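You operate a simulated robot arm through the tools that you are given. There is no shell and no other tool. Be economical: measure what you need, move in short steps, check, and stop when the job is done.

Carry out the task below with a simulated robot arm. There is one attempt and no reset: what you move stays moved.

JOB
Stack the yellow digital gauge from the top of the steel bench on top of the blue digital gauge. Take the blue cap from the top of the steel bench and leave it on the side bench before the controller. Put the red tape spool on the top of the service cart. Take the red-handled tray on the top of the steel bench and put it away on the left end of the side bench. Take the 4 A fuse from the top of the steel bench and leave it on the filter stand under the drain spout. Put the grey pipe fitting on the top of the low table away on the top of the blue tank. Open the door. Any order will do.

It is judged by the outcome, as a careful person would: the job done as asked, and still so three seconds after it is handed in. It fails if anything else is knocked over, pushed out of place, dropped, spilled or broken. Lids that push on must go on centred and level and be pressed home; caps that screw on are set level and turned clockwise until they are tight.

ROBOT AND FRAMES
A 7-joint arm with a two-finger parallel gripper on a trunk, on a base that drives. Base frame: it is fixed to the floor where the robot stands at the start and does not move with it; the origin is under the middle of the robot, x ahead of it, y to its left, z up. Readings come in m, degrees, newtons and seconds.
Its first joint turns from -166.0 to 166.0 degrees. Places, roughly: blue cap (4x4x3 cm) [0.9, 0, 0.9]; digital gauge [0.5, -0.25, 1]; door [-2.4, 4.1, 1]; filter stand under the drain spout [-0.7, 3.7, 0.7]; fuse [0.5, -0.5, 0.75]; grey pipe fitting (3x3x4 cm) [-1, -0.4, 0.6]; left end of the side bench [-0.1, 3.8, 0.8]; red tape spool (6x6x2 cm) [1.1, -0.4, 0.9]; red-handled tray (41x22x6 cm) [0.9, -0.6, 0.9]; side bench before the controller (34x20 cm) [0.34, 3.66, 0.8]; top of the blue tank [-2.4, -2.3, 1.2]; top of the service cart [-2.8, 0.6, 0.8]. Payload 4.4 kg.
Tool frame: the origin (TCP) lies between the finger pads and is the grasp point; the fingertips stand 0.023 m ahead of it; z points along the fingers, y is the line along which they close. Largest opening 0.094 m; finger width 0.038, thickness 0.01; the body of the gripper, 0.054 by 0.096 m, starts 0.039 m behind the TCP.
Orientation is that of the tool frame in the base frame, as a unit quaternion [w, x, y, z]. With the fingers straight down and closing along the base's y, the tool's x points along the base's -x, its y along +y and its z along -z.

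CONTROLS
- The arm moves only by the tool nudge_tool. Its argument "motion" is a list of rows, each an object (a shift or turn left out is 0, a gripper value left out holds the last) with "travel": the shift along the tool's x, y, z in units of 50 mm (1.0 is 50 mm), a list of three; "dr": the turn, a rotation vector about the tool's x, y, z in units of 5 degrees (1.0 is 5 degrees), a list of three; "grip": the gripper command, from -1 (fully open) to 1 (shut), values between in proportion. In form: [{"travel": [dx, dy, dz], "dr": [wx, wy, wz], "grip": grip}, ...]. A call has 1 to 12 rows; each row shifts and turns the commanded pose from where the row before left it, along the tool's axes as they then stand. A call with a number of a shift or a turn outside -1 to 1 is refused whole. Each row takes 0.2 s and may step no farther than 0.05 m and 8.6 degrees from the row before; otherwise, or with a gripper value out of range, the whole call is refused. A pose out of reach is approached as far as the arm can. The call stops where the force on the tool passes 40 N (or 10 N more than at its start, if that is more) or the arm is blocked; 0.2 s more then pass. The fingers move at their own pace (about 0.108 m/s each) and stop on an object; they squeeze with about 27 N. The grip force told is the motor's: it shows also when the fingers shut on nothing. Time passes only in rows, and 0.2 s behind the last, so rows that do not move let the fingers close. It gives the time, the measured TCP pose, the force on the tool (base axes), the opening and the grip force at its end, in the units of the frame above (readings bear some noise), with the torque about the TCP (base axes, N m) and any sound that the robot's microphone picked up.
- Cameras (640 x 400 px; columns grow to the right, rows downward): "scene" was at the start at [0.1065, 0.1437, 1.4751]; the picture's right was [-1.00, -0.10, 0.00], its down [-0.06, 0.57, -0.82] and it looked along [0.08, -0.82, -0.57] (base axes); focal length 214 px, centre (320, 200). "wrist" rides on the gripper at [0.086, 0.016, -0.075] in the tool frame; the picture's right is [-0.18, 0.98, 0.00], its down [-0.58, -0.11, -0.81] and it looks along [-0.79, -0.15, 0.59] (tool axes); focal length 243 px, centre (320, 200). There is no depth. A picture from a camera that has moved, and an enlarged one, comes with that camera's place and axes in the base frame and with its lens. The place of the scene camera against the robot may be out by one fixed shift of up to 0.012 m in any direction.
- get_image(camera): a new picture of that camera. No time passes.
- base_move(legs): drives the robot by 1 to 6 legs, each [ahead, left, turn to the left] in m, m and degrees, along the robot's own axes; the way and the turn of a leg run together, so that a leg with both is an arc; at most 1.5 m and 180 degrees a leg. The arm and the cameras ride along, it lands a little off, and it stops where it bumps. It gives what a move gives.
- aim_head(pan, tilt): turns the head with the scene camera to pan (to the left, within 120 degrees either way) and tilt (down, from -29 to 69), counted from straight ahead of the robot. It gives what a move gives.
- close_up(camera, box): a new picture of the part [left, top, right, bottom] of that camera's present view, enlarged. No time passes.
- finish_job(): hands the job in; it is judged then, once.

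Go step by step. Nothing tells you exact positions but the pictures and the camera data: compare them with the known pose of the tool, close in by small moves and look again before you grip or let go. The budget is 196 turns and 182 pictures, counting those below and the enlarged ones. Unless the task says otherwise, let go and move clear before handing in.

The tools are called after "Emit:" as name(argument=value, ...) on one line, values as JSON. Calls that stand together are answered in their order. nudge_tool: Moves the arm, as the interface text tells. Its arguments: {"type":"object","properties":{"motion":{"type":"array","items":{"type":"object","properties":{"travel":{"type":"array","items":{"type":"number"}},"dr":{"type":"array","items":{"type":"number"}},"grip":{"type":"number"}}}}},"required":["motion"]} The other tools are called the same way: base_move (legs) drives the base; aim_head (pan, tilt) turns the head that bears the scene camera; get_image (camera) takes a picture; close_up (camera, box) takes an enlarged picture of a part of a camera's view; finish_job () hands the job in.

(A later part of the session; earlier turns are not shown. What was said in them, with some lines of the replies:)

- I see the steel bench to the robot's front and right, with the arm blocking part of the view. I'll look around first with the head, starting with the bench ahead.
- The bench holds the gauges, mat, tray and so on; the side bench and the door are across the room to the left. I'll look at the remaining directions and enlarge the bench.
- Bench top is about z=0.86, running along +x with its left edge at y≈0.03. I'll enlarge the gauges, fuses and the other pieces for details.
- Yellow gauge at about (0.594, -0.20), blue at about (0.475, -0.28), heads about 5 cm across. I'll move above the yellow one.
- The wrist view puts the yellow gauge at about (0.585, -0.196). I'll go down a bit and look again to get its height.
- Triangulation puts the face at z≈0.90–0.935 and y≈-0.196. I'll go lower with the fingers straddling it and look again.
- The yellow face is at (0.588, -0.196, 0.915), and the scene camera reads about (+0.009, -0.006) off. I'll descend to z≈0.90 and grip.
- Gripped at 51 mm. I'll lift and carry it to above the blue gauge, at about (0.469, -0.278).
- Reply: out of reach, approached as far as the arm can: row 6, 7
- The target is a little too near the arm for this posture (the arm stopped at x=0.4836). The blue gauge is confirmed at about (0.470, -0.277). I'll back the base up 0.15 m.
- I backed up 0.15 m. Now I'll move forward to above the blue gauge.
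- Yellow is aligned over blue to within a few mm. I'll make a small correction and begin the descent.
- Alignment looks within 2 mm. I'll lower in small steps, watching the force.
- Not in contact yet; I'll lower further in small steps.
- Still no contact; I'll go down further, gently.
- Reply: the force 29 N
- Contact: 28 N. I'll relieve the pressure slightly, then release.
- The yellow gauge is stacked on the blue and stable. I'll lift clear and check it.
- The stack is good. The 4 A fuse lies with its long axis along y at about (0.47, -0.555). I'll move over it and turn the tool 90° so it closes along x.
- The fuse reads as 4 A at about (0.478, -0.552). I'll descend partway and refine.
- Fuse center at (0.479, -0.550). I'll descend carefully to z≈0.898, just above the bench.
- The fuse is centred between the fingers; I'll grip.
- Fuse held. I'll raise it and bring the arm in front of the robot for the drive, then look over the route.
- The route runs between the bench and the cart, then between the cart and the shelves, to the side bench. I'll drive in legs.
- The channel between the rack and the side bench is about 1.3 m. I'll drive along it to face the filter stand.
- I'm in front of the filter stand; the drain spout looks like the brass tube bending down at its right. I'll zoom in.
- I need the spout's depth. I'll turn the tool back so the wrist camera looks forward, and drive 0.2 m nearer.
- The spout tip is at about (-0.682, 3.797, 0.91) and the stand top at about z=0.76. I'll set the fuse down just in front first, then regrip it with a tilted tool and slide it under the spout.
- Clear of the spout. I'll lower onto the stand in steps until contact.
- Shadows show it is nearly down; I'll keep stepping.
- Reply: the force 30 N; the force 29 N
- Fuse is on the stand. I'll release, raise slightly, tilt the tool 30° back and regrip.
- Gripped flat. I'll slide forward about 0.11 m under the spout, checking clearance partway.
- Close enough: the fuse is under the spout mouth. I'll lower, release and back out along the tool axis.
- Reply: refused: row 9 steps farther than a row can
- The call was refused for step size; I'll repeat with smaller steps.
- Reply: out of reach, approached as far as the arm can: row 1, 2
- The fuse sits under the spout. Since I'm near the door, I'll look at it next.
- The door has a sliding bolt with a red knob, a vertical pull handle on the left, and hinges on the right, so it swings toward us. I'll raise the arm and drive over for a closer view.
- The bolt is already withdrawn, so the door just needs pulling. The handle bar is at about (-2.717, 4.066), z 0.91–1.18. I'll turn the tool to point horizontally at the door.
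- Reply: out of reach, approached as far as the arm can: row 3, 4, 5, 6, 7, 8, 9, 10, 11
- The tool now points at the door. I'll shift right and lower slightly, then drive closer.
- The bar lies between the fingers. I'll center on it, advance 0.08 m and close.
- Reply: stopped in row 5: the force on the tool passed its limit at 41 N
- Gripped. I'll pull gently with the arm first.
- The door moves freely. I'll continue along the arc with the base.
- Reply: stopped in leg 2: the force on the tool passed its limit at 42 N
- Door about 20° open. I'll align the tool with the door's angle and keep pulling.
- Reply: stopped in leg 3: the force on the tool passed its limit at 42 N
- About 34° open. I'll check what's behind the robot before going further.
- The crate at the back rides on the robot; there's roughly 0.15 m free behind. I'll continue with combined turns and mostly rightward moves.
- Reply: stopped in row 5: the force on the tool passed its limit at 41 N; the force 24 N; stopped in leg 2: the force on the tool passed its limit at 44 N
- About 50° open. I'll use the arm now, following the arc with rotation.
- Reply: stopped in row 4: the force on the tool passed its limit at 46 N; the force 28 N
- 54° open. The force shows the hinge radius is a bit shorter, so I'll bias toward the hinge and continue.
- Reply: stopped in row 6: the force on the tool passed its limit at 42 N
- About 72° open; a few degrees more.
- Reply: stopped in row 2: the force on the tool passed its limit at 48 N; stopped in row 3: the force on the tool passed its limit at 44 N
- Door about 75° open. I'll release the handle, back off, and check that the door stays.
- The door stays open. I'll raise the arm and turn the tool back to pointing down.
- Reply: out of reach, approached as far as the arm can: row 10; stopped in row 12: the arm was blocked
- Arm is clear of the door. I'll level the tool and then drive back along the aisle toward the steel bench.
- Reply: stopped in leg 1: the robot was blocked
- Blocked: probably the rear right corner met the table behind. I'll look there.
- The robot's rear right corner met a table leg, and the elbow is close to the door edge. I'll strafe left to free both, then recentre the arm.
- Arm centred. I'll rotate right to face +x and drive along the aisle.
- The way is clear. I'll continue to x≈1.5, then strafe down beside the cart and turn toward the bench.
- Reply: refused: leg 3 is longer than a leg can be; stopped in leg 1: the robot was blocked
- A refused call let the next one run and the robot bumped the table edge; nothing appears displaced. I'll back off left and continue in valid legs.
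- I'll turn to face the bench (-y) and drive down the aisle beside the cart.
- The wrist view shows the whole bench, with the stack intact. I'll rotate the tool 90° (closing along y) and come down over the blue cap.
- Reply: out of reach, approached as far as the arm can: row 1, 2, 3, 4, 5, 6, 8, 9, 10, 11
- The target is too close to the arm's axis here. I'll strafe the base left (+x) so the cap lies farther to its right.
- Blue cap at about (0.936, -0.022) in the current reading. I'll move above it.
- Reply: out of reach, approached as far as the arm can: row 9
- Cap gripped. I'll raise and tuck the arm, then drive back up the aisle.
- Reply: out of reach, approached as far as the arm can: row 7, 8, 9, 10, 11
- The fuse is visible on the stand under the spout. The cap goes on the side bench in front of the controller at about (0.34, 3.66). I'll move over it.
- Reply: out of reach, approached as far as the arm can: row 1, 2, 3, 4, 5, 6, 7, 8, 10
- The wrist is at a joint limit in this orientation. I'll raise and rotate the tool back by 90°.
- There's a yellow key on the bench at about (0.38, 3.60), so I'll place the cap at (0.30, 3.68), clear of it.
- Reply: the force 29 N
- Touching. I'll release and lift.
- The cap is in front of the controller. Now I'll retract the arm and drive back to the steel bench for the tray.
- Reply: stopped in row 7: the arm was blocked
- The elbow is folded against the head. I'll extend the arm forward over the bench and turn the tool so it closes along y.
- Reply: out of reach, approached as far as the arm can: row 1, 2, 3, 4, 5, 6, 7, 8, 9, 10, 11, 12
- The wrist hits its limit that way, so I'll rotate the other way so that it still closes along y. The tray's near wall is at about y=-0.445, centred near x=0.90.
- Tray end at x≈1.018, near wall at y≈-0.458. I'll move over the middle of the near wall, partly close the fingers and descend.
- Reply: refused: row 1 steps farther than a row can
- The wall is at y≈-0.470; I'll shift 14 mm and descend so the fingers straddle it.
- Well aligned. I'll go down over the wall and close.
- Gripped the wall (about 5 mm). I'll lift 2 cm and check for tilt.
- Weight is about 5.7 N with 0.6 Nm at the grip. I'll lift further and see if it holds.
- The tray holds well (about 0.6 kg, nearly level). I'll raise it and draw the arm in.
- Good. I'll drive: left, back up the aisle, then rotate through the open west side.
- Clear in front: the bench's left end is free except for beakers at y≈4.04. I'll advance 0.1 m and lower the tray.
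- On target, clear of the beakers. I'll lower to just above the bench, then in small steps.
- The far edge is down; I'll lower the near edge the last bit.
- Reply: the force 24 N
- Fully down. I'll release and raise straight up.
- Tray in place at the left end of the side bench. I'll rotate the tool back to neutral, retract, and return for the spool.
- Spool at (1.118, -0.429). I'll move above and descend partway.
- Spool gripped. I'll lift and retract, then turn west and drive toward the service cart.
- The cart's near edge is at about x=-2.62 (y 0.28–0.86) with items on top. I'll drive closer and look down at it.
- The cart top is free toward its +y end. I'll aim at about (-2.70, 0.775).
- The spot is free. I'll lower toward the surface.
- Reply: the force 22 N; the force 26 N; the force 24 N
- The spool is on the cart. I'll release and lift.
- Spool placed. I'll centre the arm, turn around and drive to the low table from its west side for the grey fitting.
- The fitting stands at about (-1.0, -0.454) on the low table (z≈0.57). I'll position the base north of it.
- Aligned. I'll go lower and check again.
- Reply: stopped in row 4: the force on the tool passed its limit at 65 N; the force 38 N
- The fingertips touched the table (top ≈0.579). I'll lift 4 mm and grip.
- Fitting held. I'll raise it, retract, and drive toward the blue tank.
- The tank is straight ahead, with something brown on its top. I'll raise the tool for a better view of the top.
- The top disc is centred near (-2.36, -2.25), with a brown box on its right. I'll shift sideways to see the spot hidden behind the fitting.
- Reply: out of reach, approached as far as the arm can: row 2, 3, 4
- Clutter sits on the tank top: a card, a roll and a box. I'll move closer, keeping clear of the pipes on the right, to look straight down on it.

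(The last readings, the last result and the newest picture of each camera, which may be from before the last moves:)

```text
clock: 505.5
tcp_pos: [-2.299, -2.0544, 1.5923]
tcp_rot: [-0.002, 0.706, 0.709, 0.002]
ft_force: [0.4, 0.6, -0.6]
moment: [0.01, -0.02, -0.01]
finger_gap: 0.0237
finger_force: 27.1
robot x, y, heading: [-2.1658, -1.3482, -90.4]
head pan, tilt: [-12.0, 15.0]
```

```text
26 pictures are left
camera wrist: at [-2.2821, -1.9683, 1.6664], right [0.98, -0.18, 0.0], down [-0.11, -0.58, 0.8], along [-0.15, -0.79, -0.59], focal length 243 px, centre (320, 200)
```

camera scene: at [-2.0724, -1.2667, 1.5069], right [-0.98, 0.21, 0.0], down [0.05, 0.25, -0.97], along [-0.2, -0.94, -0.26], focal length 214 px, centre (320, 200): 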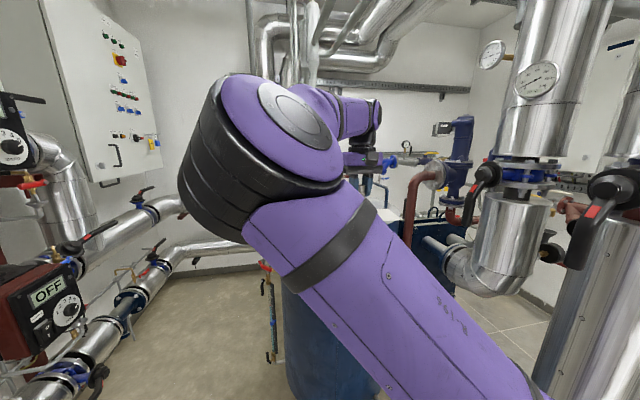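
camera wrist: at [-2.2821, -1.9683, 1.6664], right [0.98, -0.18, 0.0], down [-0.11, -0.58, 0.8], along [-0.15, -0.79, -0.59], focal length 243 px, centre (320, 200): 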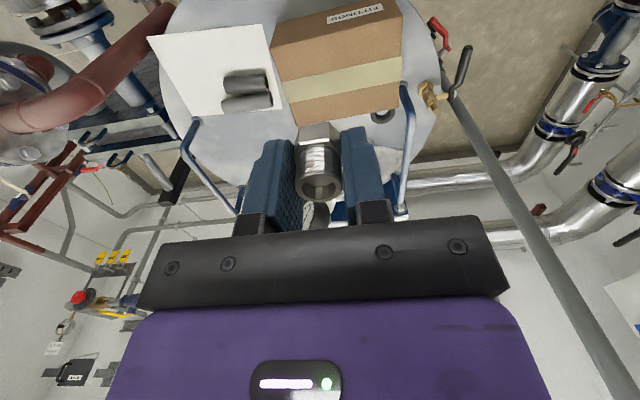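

Now a clear view: a flat paper with rolls at front left, a "FITTINGS" box at front right, and free space behind them. I'll target (-2.47, -2.34), drive 0.13 m nearer and move the tool there, staying high.

Emit:
base_move(legs=[[0.13, 0, 0]])

Emit:
nudge_tool(motion=[{"travel": [-0.6, -0.6, 0]}, {"travel": [-0.6, -0.6, 0]}, {"travel": [-0.6, -0.6, 0]}, {"travel": [-0.6, -0.6, 0]}, {"travel": [-0.6, -0.6, 0]}, {"travel": [0, -0.5, 0]}, {"travel": [0, 0, 0]}])

Emit:
get_image(camera="wrist")

```text
clock: 506.8
tcp_pos: [-2.2991, -2.1877, 1.5915]
tcp_rot: [-0.001, 0.706, 0.708, 0.001]
ft_force: [-0.5, 0.1, -0.4]
moment: [0.01, 0.02, 0.01]
finger_gap: 0.0237
finger_force: 27.3
robot x, y, heading: [-2.1664, -1.4794, -90.3]
head pan, tilt: [-12.0, 15.0]
```

```text
clock: 508.4
tcp_pos: [-2.3973, -2.2663, 1.5928]
tcp_rot: [0.0, 0.705, 0.709, -0.001]
ft_force: [-0.4, 0.0, -1.1]
moment: [-0.01, -0.01, 0.02]
finger_gap: 0.024
finger_force: 26.6
out of reach, approached as far as the arm can: row 3, 4, 5, 6
robot x, y, heading: [-2.165, -1.4781, -90.0]
head pan, tilt: [-12.0, 15.0]
```

```text
25 pictures are left
camera wrist: at [-2.3811, -2.1784, 1.6668], right [0.98, -0.18, 0.0], down [-0.1, -0.58, 0.81], along [-0.15, -0.79, -0.59], focal length 243 px, centre (320, 200)
```

wrist: 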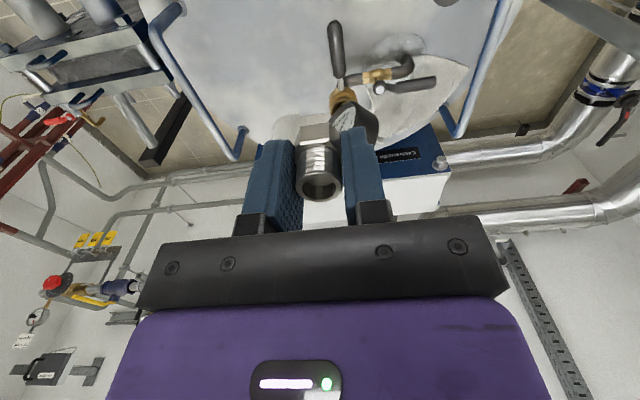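

The rear shows valves at back right; the left rear is free. I'll aim at (-2.50, -2.33) and lower, which also eases the reach.

Emit:
nudge_tool(motion=[{"travel": [0, -0.4, 0.5]}, {"travel": [0, 0, 0.8]}, {"travel": [0, 0, 0.8]}, {"travel": [0, 0, 0.8]}, {"travel": [0, 0, 0]}, {"travel": [0, 0, 0]}])

Emit:
get_image(camera="wrist")

```text
clock: 509.8
tcp_pos: [-2.416, -2.2636, 1.4439]
tcp_rot: [-0.001, 0.706, 0.708, 0.001]
ft_force: [-0.4, 0.8, 0.3]
moment: [-0.01, 0.01, 0.03]
finger_gap: 0.0236
finger_force: 27.3
robot x, y, heading: [-2.164, -1.4828, -90.0]
head pan, tilt: [-12.0, 15.0]
```

```text
24 pictures are left
camera wrist: at [-2.3994, -2.1759, 1.5193], right [0.98, -0.18, 0.0], down [-0.11, -0.58, 0.8], along [-0.15, -0.79, -0.59], focal length 243 px, centre (320, 200)
```

wrist: 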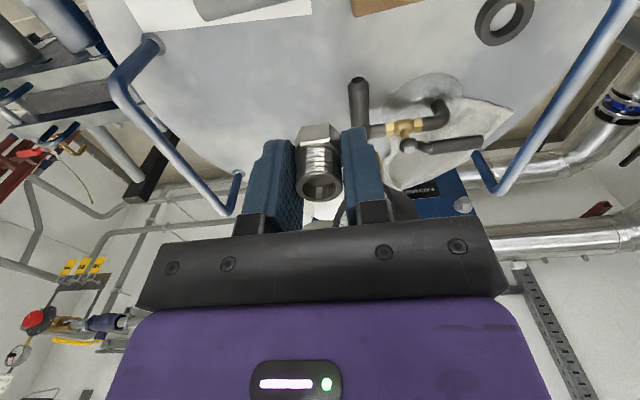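

The free area is clear in view. I'll shift left and forward to (-2.50, -2.33).

Emit:
nudge_tool(motion=[{"travel": [-0.44, -0.56, 0]}, {"travel": [-0.44, -0.56, 0]}, {"travel": [-0.44, -0.56, 0]}, {"travel": [0, 0, 0.6]}, {"travel": [0, 0, 0.6]}, {"travel": [0, 0, 0]}])

Emit:
get_image(camera="wrist")

```text
clock: 511.2
tcp_pos: [-2.4998, -2.3318, 1.3863]
tcp_rot: [-0.003, 0.706, 0.708, 0.001]
ft_force: [0.4, 0.5, -0.5]
moment: [0.0, -0.01, 0.0]
finger_gap: 0.0239
finger_force: 26.8
robot x, y, heading: [-2.1666, -1.4771, -90.2]
head pan, tilt: [-12.0, 15.0]
```

```text
23 pictures are left
camera wrist: at [-2.4833, -2.2439, 1.4597], right [0.98, -0.18, 0.0], down [-0.11, -0.58, 0.8], along [-0.15, -0.79, -0.59], focal length 243 px, centre (320, 200)
```

wrist: 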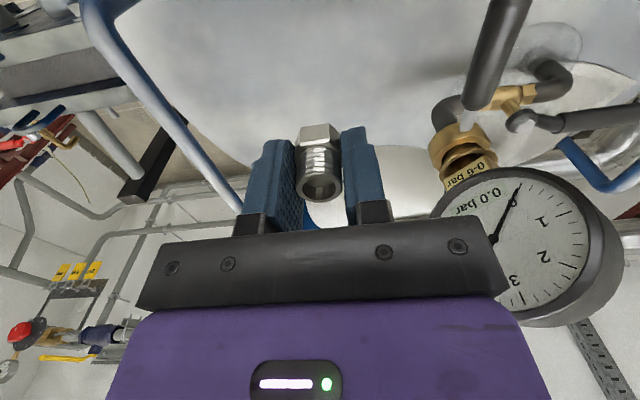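

Clear on all sides, with the gauge a few cm to the right and behind. I'll lower.

Emit:
nudge_tool(motion=[{"travel": [0, 0, 0.7]}, {"travel": [0, 0, 0.7]}, {"travel": [0, 0, 0.6]}, {"travel": [0, 0, 0]}])

Emit:
get_image(camera="wrist")

```text
clock: 512.2
tcp_pos: [-2.5015, -2.3286, 1.2826]
tcp_rot: [-0.002, 0.706, 0.709, 0.001]
ft_force: [0.7, -0.1, -0.9]
moment: [-0.01, 0.03, -0.01]
finger_gap: 0.024
finger_force: 26.8
robot x, y, heading: [-2.1623, -1.473, -90.0]
head pan, tilt: [-12.0, 15.0]
```

```text
22 pictures are left
camera wrist: at [-2.4853, -2.2423, 1.3573], right [0.98, -0.18, 0.0], down [-0.11, -0.58, 0.8], along [-0.15, -0.79, -0.59], focal length 243 px, centre (320, 200)
```

wrist: 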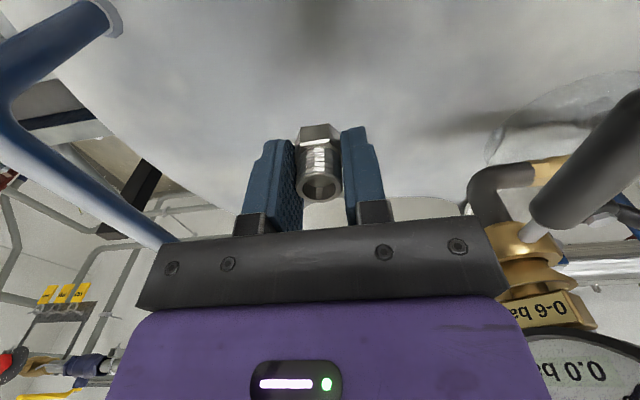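

Emit:
nudge_tool(motion=[{"travel": [0, 0.2, 0.3]}, {"travel": [0, 0, 0.3]}, {"travel": [0, 0, 0]}])

Emit:
nudge_tool(motion=[{"travel": [0, 0, 0.12]}, {"travel": [0, 0, 0.1]}, {"travel": [0, 0, 0]}])

Emit:
nudge_tool(motion=[{"travel": [0, 0, 0.1]}, {"travel": [0, 0, 0]}])

Emit:
close_up(camera="wrist", box=[180, 40, 460, 230])

```text
clock: 513.0
tcp_pos: [-2.4927, -2.3292, 1.2539]
tcp_rot: [-0.002, 0.706, 0.709, 0.001]
ft_force: [1.1, 0.5, -0.3]
moment: [0.03, -0.02, 0.0]
finger_gap: 0.0238
finger_force: 26.9
robot x, y, heading: [-2.1598, -1.4801, -90.2]
head pan, tilt: [-12.0, 15.0]
```

```text
clock: 513.8
tcp_pos: [-2.491, -2.3301, 1.2431]
tcp_rot: [-0.002, 0.706, 0.709, 0.001]
ft_force: [0.7, -0.3, -0.4]
moment: [-0.01, 0.04, -0.01]
finger_gap: 0.0238
finger_force: 27.0
robot x, y, heading: [-2.1622, -1.4783, -90.1]
head pan, tilt: [-12.0, 15.0]
```

```text
clock: 514.4
tcp_pos: [-2.4908, -2.3313, 1.2374]
tcp_rot: [-0.001, 0.705, 0.709, 0.001]
ft_force: [-0.2, -0.6, -0.8]
moment: [-0.01, 0.03, 0.03]
finger_gap: 0.0238
finger_force: 26.7
robot x, y, heading: [-2.1642, -1.4805, -90.2]
head pan, tilt: [-12.0, 15.0]
```

```text
2.11 times, centred on (320, 135) of wrist
camera zoom: at [-2.4742, -2.2439, 1.3122], right [0.98, -0.18, 0.0], down [-0.11, -0.58, 0.8], along [-0.15, -0.79, -0.59], focal length 511 px, centre (320, 337)
```

zoom: 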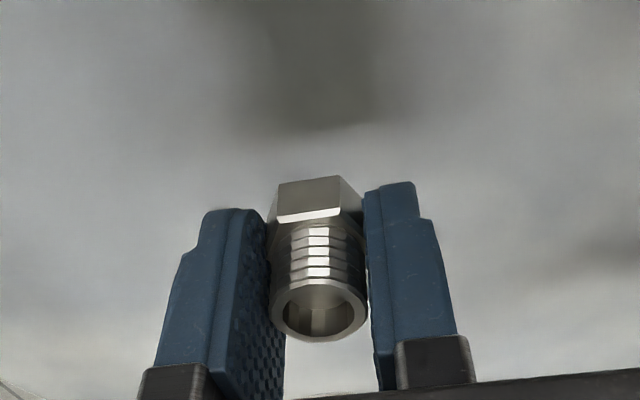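

The shadow shows some height left; I'll continue down.

Emit:
nudge_tool(motion=[{"travel": [0, 0, 0.12]}, {"travel": [0, 0, 0.1]}, {"travel": [0, 0, 0]}])

Emit:
nudge_tool(motion=[{"travel": [0, 0, 0.1]}, {"travel": [0, 0, 0]}])

Emit:
nudge_tool(motion=[{"travel": [0, 0, 0.1]}, {"travel": [0, 0, 0]}])

Emit:
nudge_tool(motion=[{"travel": [0, 0, 0.1]}, {"travel": [0, 0, 0]}])

Emit:
close_up(camera="wrist", box=[180, 40, 460, 230])

```text
clock: 515.2
tcp_pos: [-2.4906, -2.3316, 1.2271]
tcp_rot: [-0.001, 0.706, 0.708, 0.002]
ft_force: [0.5, -0.3, 0.6]
moment: [-0.01, -0.01, 0.0]
finger_gap: 0.0239
finger_force: 27.2
robot x, y, heading: [-2.1599, -1.4797, -90.2]
head pan, tilt: [-12.0, 15.0]
```

```text
clock: 515.8
tcp_pos: [-2.4906, -2.3306, 1.2222]
tcp_rot: [0.0, 0.705, 0.709, 0.001]
ft_force: [-0.1, -0.5, -0.5]
moment: [-0.02, 0.0, -0.01]
finger_gap: 0.0237
finger_force: 27.4
robot x, y, heading: [-2.1654, -1.4834, -90.0]
head pan, tilt: [-12.0, 15.0]
```

```text
clock: 516.4
tcp_pos: [-2.4898, -2.33, 1.2162]
tcp_rot: [-0.002, 0.705, 0.709, 0.0]
ft_force: [-0.1, -0.3, 0.5]
moment: [-0.01, -0.03, 0.01]
finger_gap: 0.0237
finger_force: 26.5
robot x, y, heading: [-2.1673, -1.4787, -90.3]
head pan, tilt: [-12.0, 15.0]
```

```text
clock: 517.0
tcp_pos: [-2.4892, -2.3302, 1.2117]
tcp_rot: [-0.002, 0.705, 0.709, 0.002]
ft_force: [-0.2, -0.6, -0.5]
moment: [0.01, 0.02, 0.02]
finger_gap: 0.024
finger_force: 26.9
robot x, y, heading: [-2.1669, -1.4786, -89.9]
head pan, tilt: [-12.0, 15.0]
```

```text
2.11 times, centred on (320, 135) of wrist
camera zoom: at [-2.473, -2.2429, 1.2866], right [0.98, -0.18, 0.0], down [-0.11, -0.58, 0.8], along [-0.15, -0.79, -0.59], focal length 511 px, centre (320, 337)
```

zoom: 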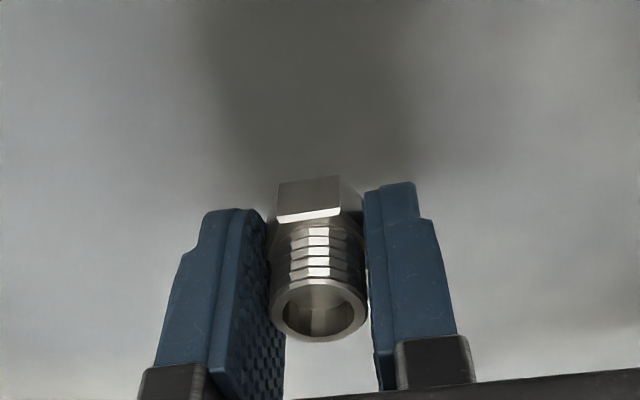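

Emit:
nudge_tool(motion=[{"travel": [0, 0, 0.1]}, {"travel": [0, 0, 0]}])

Emit:
nudge_tool(motion=[{"travel": [0, 0, 0.1]}, {"travel": [0, 0, 0]}])

Emit:
nudge_tool(motion=[{"travel": [0, 0, 0.08]}, {"travel": [0, 0, 0]}])

```text
clock: 517.6
tcp_pos: [-2.4898, -2.3305, 1.2075]
tcp_rot: [-0.002, 0.706, 0.708, 0.002]
ft_force: [0.2, 0.2, 0.2]
moment: [-0.01, -0.01, 0.05]
finger_gap: 0.0234
finger_force: 27.2
robot x, y, heading: [-2.1608, -1.4782, -90.4]
head pan, tilt: [-12.0, 15.0]
```

```text
clock: 518.2
tcp_pos: [-2.4907, -2.3303, 1.2039]
tcp_rot: [-0.001, 0.706, 0.708, 0.001]
ft_force: [-0.6, -1.2, 1.0]
moment: [0.0, -0.01, 0.0]
finger_gap: 0.0237
finger_force: 27.2
robot x, y, heading: [-2.1694, -1.483, -90.2]
head pan, tilt: [-12.0, 15.0]
```

```text
clock: 518.8
tcp_pos: [-2.4903, -2.33, 1.1986]
tcp_rot: [-0.001, 0.706, 0.709, 0.002]
ft_force: [-0.2, 0.3, -1.0]
moment: [0.01, 0.0, 0.0]
finger_gap: 0.0238
finger_force: 27.4
robot x, y, heading: [-2.1642, -1.4774, -90.2]
head pan, tilt: [-12.0, 15.0]
```

Emit:
nudge_tool(motion=[{"travel": [0, 0, 0.08]}, {"travel": [0, 0, 0]}])

Emit:
nudge_tool(motion=[{"travel": [0, 0, 0.08]}, {"travel": [0, 0, 0]}])

Emit:
get_image(camera="wrist")

```text
clock: 519.4
tcp_pos: [-2.4894, -2.3298, 1.1946]
tcp_rot: [-0.001, 0.706, 0.708, 0.001]
ft_force: [-0.2, -0.9, -0.3]
moment: [-0.02, -0.01, -0.02]
finger_gap: 0.0236
finger_force: 26.8
robot x, y, heading: [-2.1661, -1.478, -90.1]
head pan, tilt: [-12.0, 15.0]
```

```text
clock: 520.0
tcp_pos: [-2.49, -2.3307, 1.1914]
tcp_rot: [-0.001, 0.706, 0.708, 0.001]
ft_force: [-0.2, 0.9, -0.6]
moment: [0.02, 0.01, 0.03]
finger_gap: 0.024
finger_force: 27.1
robot x, y, heading: [-2.1646, -1.4785, -90.0]
head pan, tilt: [-12.0, 15.0]
```

```text
19 pictures are left
camera wrist: at [-2.4743, -2.2435, 1.2658], right [0.98, -0.18, 0.0], down [-0.11, -0.58, 0.8], along [-0.15, -0.79, -0.59], focal length 243 px, centre (320, 200)
```

wrist: 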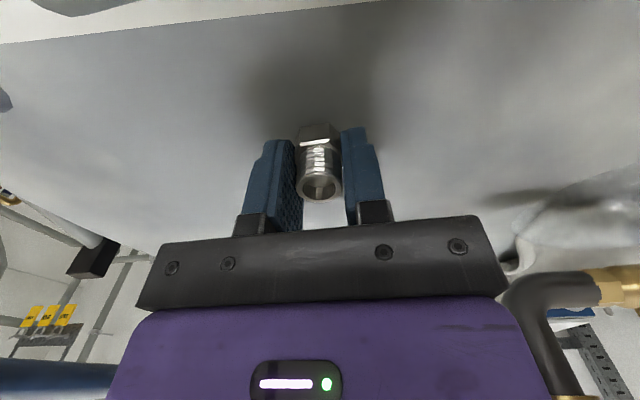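

Emit:
nudge_tool(motion=[{"travel": [0, 0, 0.08]}, {"travel": [0, 0, 0]}])

Emit:
nudge_tool(motion=[{"travel": [0, 0, 0.08]}, {"travel": [0, 0, 0]}])

Emit:
nudge_tool(motion=[{"travel": [0, 0, 0.08]}, {"travel": [0, 0, 0]}])

```text
clock: 520.6
tcp_pos: [-2.4902, -2.3298, 1.1878]
tcp_rot: [-0.001, 0.706, 0.708, 0.002]
ft_force: [0.0, -0.1, 0.3]
moment: [-0.04, -0.02, 0.0]
finger_gap: 0.0239
finger_force: 27.2
robot x, y, heading: [-2.1631, -1.4759, -90.3]
head pan, tilt: [-12.0, 15.0]
```

```text
clock: 521.2
tcp_pos: [-2.4902, -2.3314, 1.1842]
tcp_rot: [-0.001, 0.706, 0.708, 0.001]
ft_force: [0.9, -1.0, 2.2]
moment: [-0.04, -0.02, 0.0]
finger_gap: 0.0233
finger_force: 27.2
robot x, y, heading: [-2.1644, -1.4812, -90.3]
head pan, tilt: [-12.0, 15.0]
```

```text
clock: 521.8
tcp_pos: [-2.4897, -2.3284, 1.1792]
tcp_rot: [-0.001, 0.706, 0.708, 0.0]
ft_force: [-6.8, -4.7, 23.6]
moment: [-0.1, 0.09, 0.01]
finger_gap: 0.0239
finger_force: 26.8
robot x, y, heading: [-2.1631, -1.4797, -90.0]
head pan, tilt: [-12.0, 15.0]
```

Contact. I'll ease off, open the fingers only modestly, and lift straight up.

Emit:
nudge_tool(motion=[{"travel": [0, 0, -0.05]}, {"grip": 0.35}, {"grip": 0.2}, {"grip": 0.0}, {"grip": 0.0}, {"travel": [0, 0, -0.4]}, {"travel": [0, 0, -0.9]}, {"travel": [0, 0, -0.9]}, {"travel": [0, 0, -0.9]}, {"travel": [0, 0, -0.9]}, {"travel": [0, 0, 0]}])

Emit:
get_image(camera="wrist")

```text
clock: 524.2
tcp_pos: [-2.4861, -2.3293, 1.3829]
tcp_rot: [-0.001, 0.706, 0.708, 0.001]
ft_force: [0.1, 0.3, -0.1]
moment: [-0.01, -0.01, 0.01]
finger_gap: 0.0468
finger_force: 0.1
robot x, y, heading: [-2.1603, -1.4785, -90.2]
head pan, tilt: [-12.0, 15.0]
```

```text
18 pictures are left
camera wrist: at [-2.4697, -2.2433, 1.4581], right [0.98, -0.18, 0.0], down [-0.11, -0.58, 0.8], along [-0.15, -0.79, -0.59], focal length 243 px, centre (320, 200)
```

wrist: 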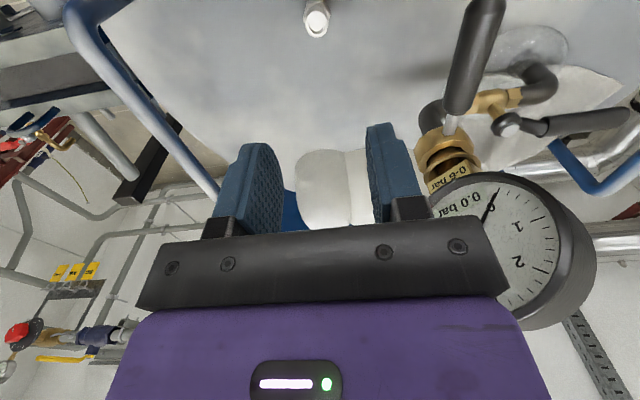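

The fitting stands upright on the tank top. I'll retract the arm and back away, then check the room once more.

Emit:
nudge_tool(motion=[{"travel": [0, 0, -0.9]}, {"travel": [0, 0, -0.9]}, {"travel": [0.6, 0.5, -0.5]}, {"travel": [0.6, 0.5, 0]}, {"travel": [0.6, 0.5, 0]}, {"travel": [0.6, 0.5, 0]}, {"travel": [0.6, 0.5, 0]}, {"travel": [0, 0, 0]}])

Emit:
get_image(camera="wrist")

Emit:
base_move(legs=[[-1.0, 0, 0], [-0.6, 0, 0]])

Emit:
aim_head(pan=120, tilt=10)

Emit:
get_image(camera="scene")

```text
clock: 526.0
tcp_pos: [-2.3685, -2.1814, 1.4974]
tcp_rot: [-0.002, 0.705, 0.709, 0.001]
ft_force: [-1.1, -0.5, 0.3]
moment: [0.02, -0.02, -0.02]
finger_gap: 0.0471
finger_force: 0.0
robot x, y, heading: [-2.1615, -1.478, -90.4]
head pan, tilt: [-12.0, 15.0]
```

```text
17 pictures are left
camera wrist: at [-2.352, -2.0948, 1.5724], right [0.98, -0.18, 0.0], down [-0.11, -0.59, 0.8], along [-0.15, -0.79, -0.59], focal length 243 px, centre (320, 200)
```

wrist: 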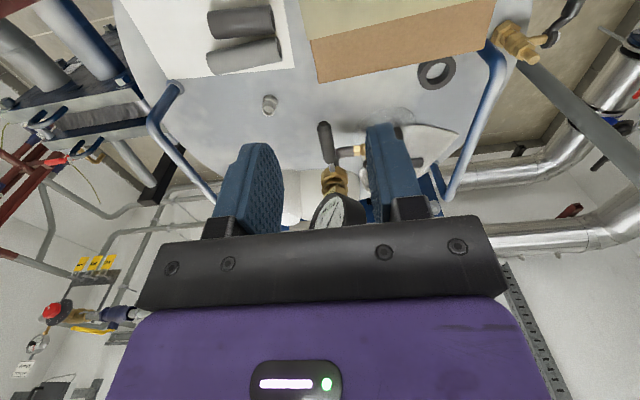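

```text
clock: 534.2
tcp_pos: [-2.3515, -0.5781, 1.4972]
tcp_rot: [-0.001, 0.707, 0.707, 0.001]
ft_force: [0.2, 0.5, -0.2]
moment: [0.0, 0.01, -0.01]
finger_gap: 0.047
finger_force: 0.1
robot x, y, heading: [-2.1447, 0.1271, -90.3]
head pan, tilt: [-12.0, 15.0]
```

```text
clock: 536.3
tcp_pos: [-2.3523, -0.5777, 1.4986]
tcp_rot: [-0.001, 0.707, 0.707, 0.001]
ft_force: [0.6, -0.4, -0.2]
moment: [0.02, 0.02, -0.01]
finger_gap: 0.047
finger_force: 0.0
robot x, y, heading: [-2.1465, 0.1285, -90.7]
head pan, tilt: [120.0, 10.0]
```

```text
16 pictures are left
camera scene: at [-1.8315, 0.0654, 1.5151], right [0.49, -0.87, 0.0], down [-0.15, -0.09, -0.98], along [0.86, 0.48, -0.17], focal length 214 px, centre (320, 200)
```

scene: 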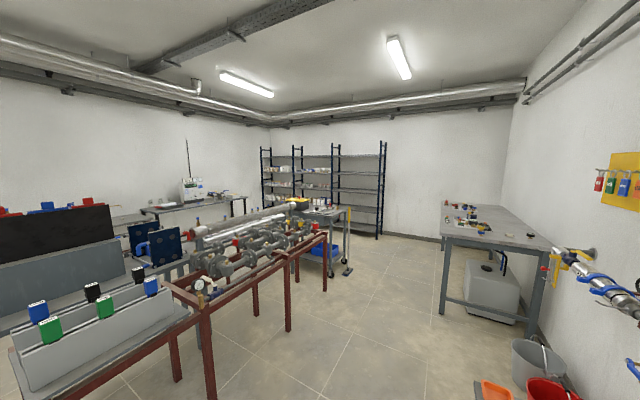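

Fitting and clutter are fine. I'll turn enough to check the door and the tables I bumped.

Emit:
base_move(legs=[[0, 0.2, 0], [0, 0, 70]])

Emit:
get_image(camera="scene")

```text
clock: 541.0
tcp_pos: [-1.3446, -0.3077, 1.4973]
tcp_rot: [-0.001, 0.17, 0.985, 0.0]
ft_force: [-0.3, -0.6, -0.6]
moment: [-0.01, -0.01, 0.03]
finger_gap: 0.047
finger_force: 0.2
robot x, y, heading: [-1.9424, 0.1238, -20.3]
head pan, tilt: [120.0, 10.0]
```

```text
15 pictures are left
camera scene: at [-1.7834, 0.3982, 1.5151], right [0.98, 0.17, 0.0], down [0.03, -0.17, -0.98], along [-0.17, 0.97, -0.17], focal length 214 px, centre (320, 200)
```

scene: 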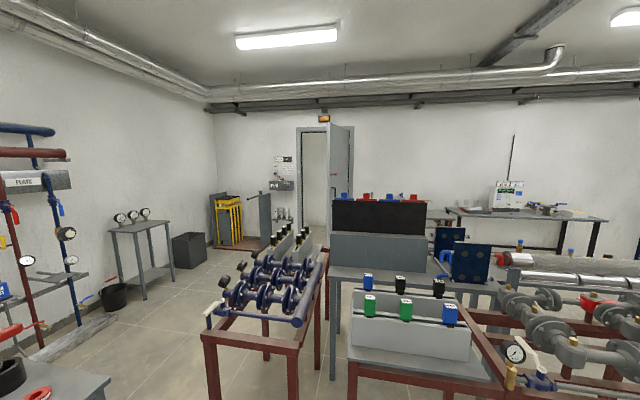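

The door is open, the tray and spool are in place, and nothing looks disturbed. All the tasks are complete, so I'm handing in.

Emit:
finish_job()

```text
The job is handed in.
```

All seven tasks are done and handed in:
- **Yellow gauge:** stacked on the blue gauge, standing level.
- **Blue cap:** on the side bench in front of the controller.
- **Red tape spool:** on the service cart.
- **Red-handled tray:** at the left end of the side bench.
- **4 A fuse:** on the filter stand, under the drain spout.
- **Grey pipe fitting:** standing on the blue tank.
- **Door:** about 75° open.

The robot bumped a table twice while driving, and nothing looked displaced when I checked afterwards.
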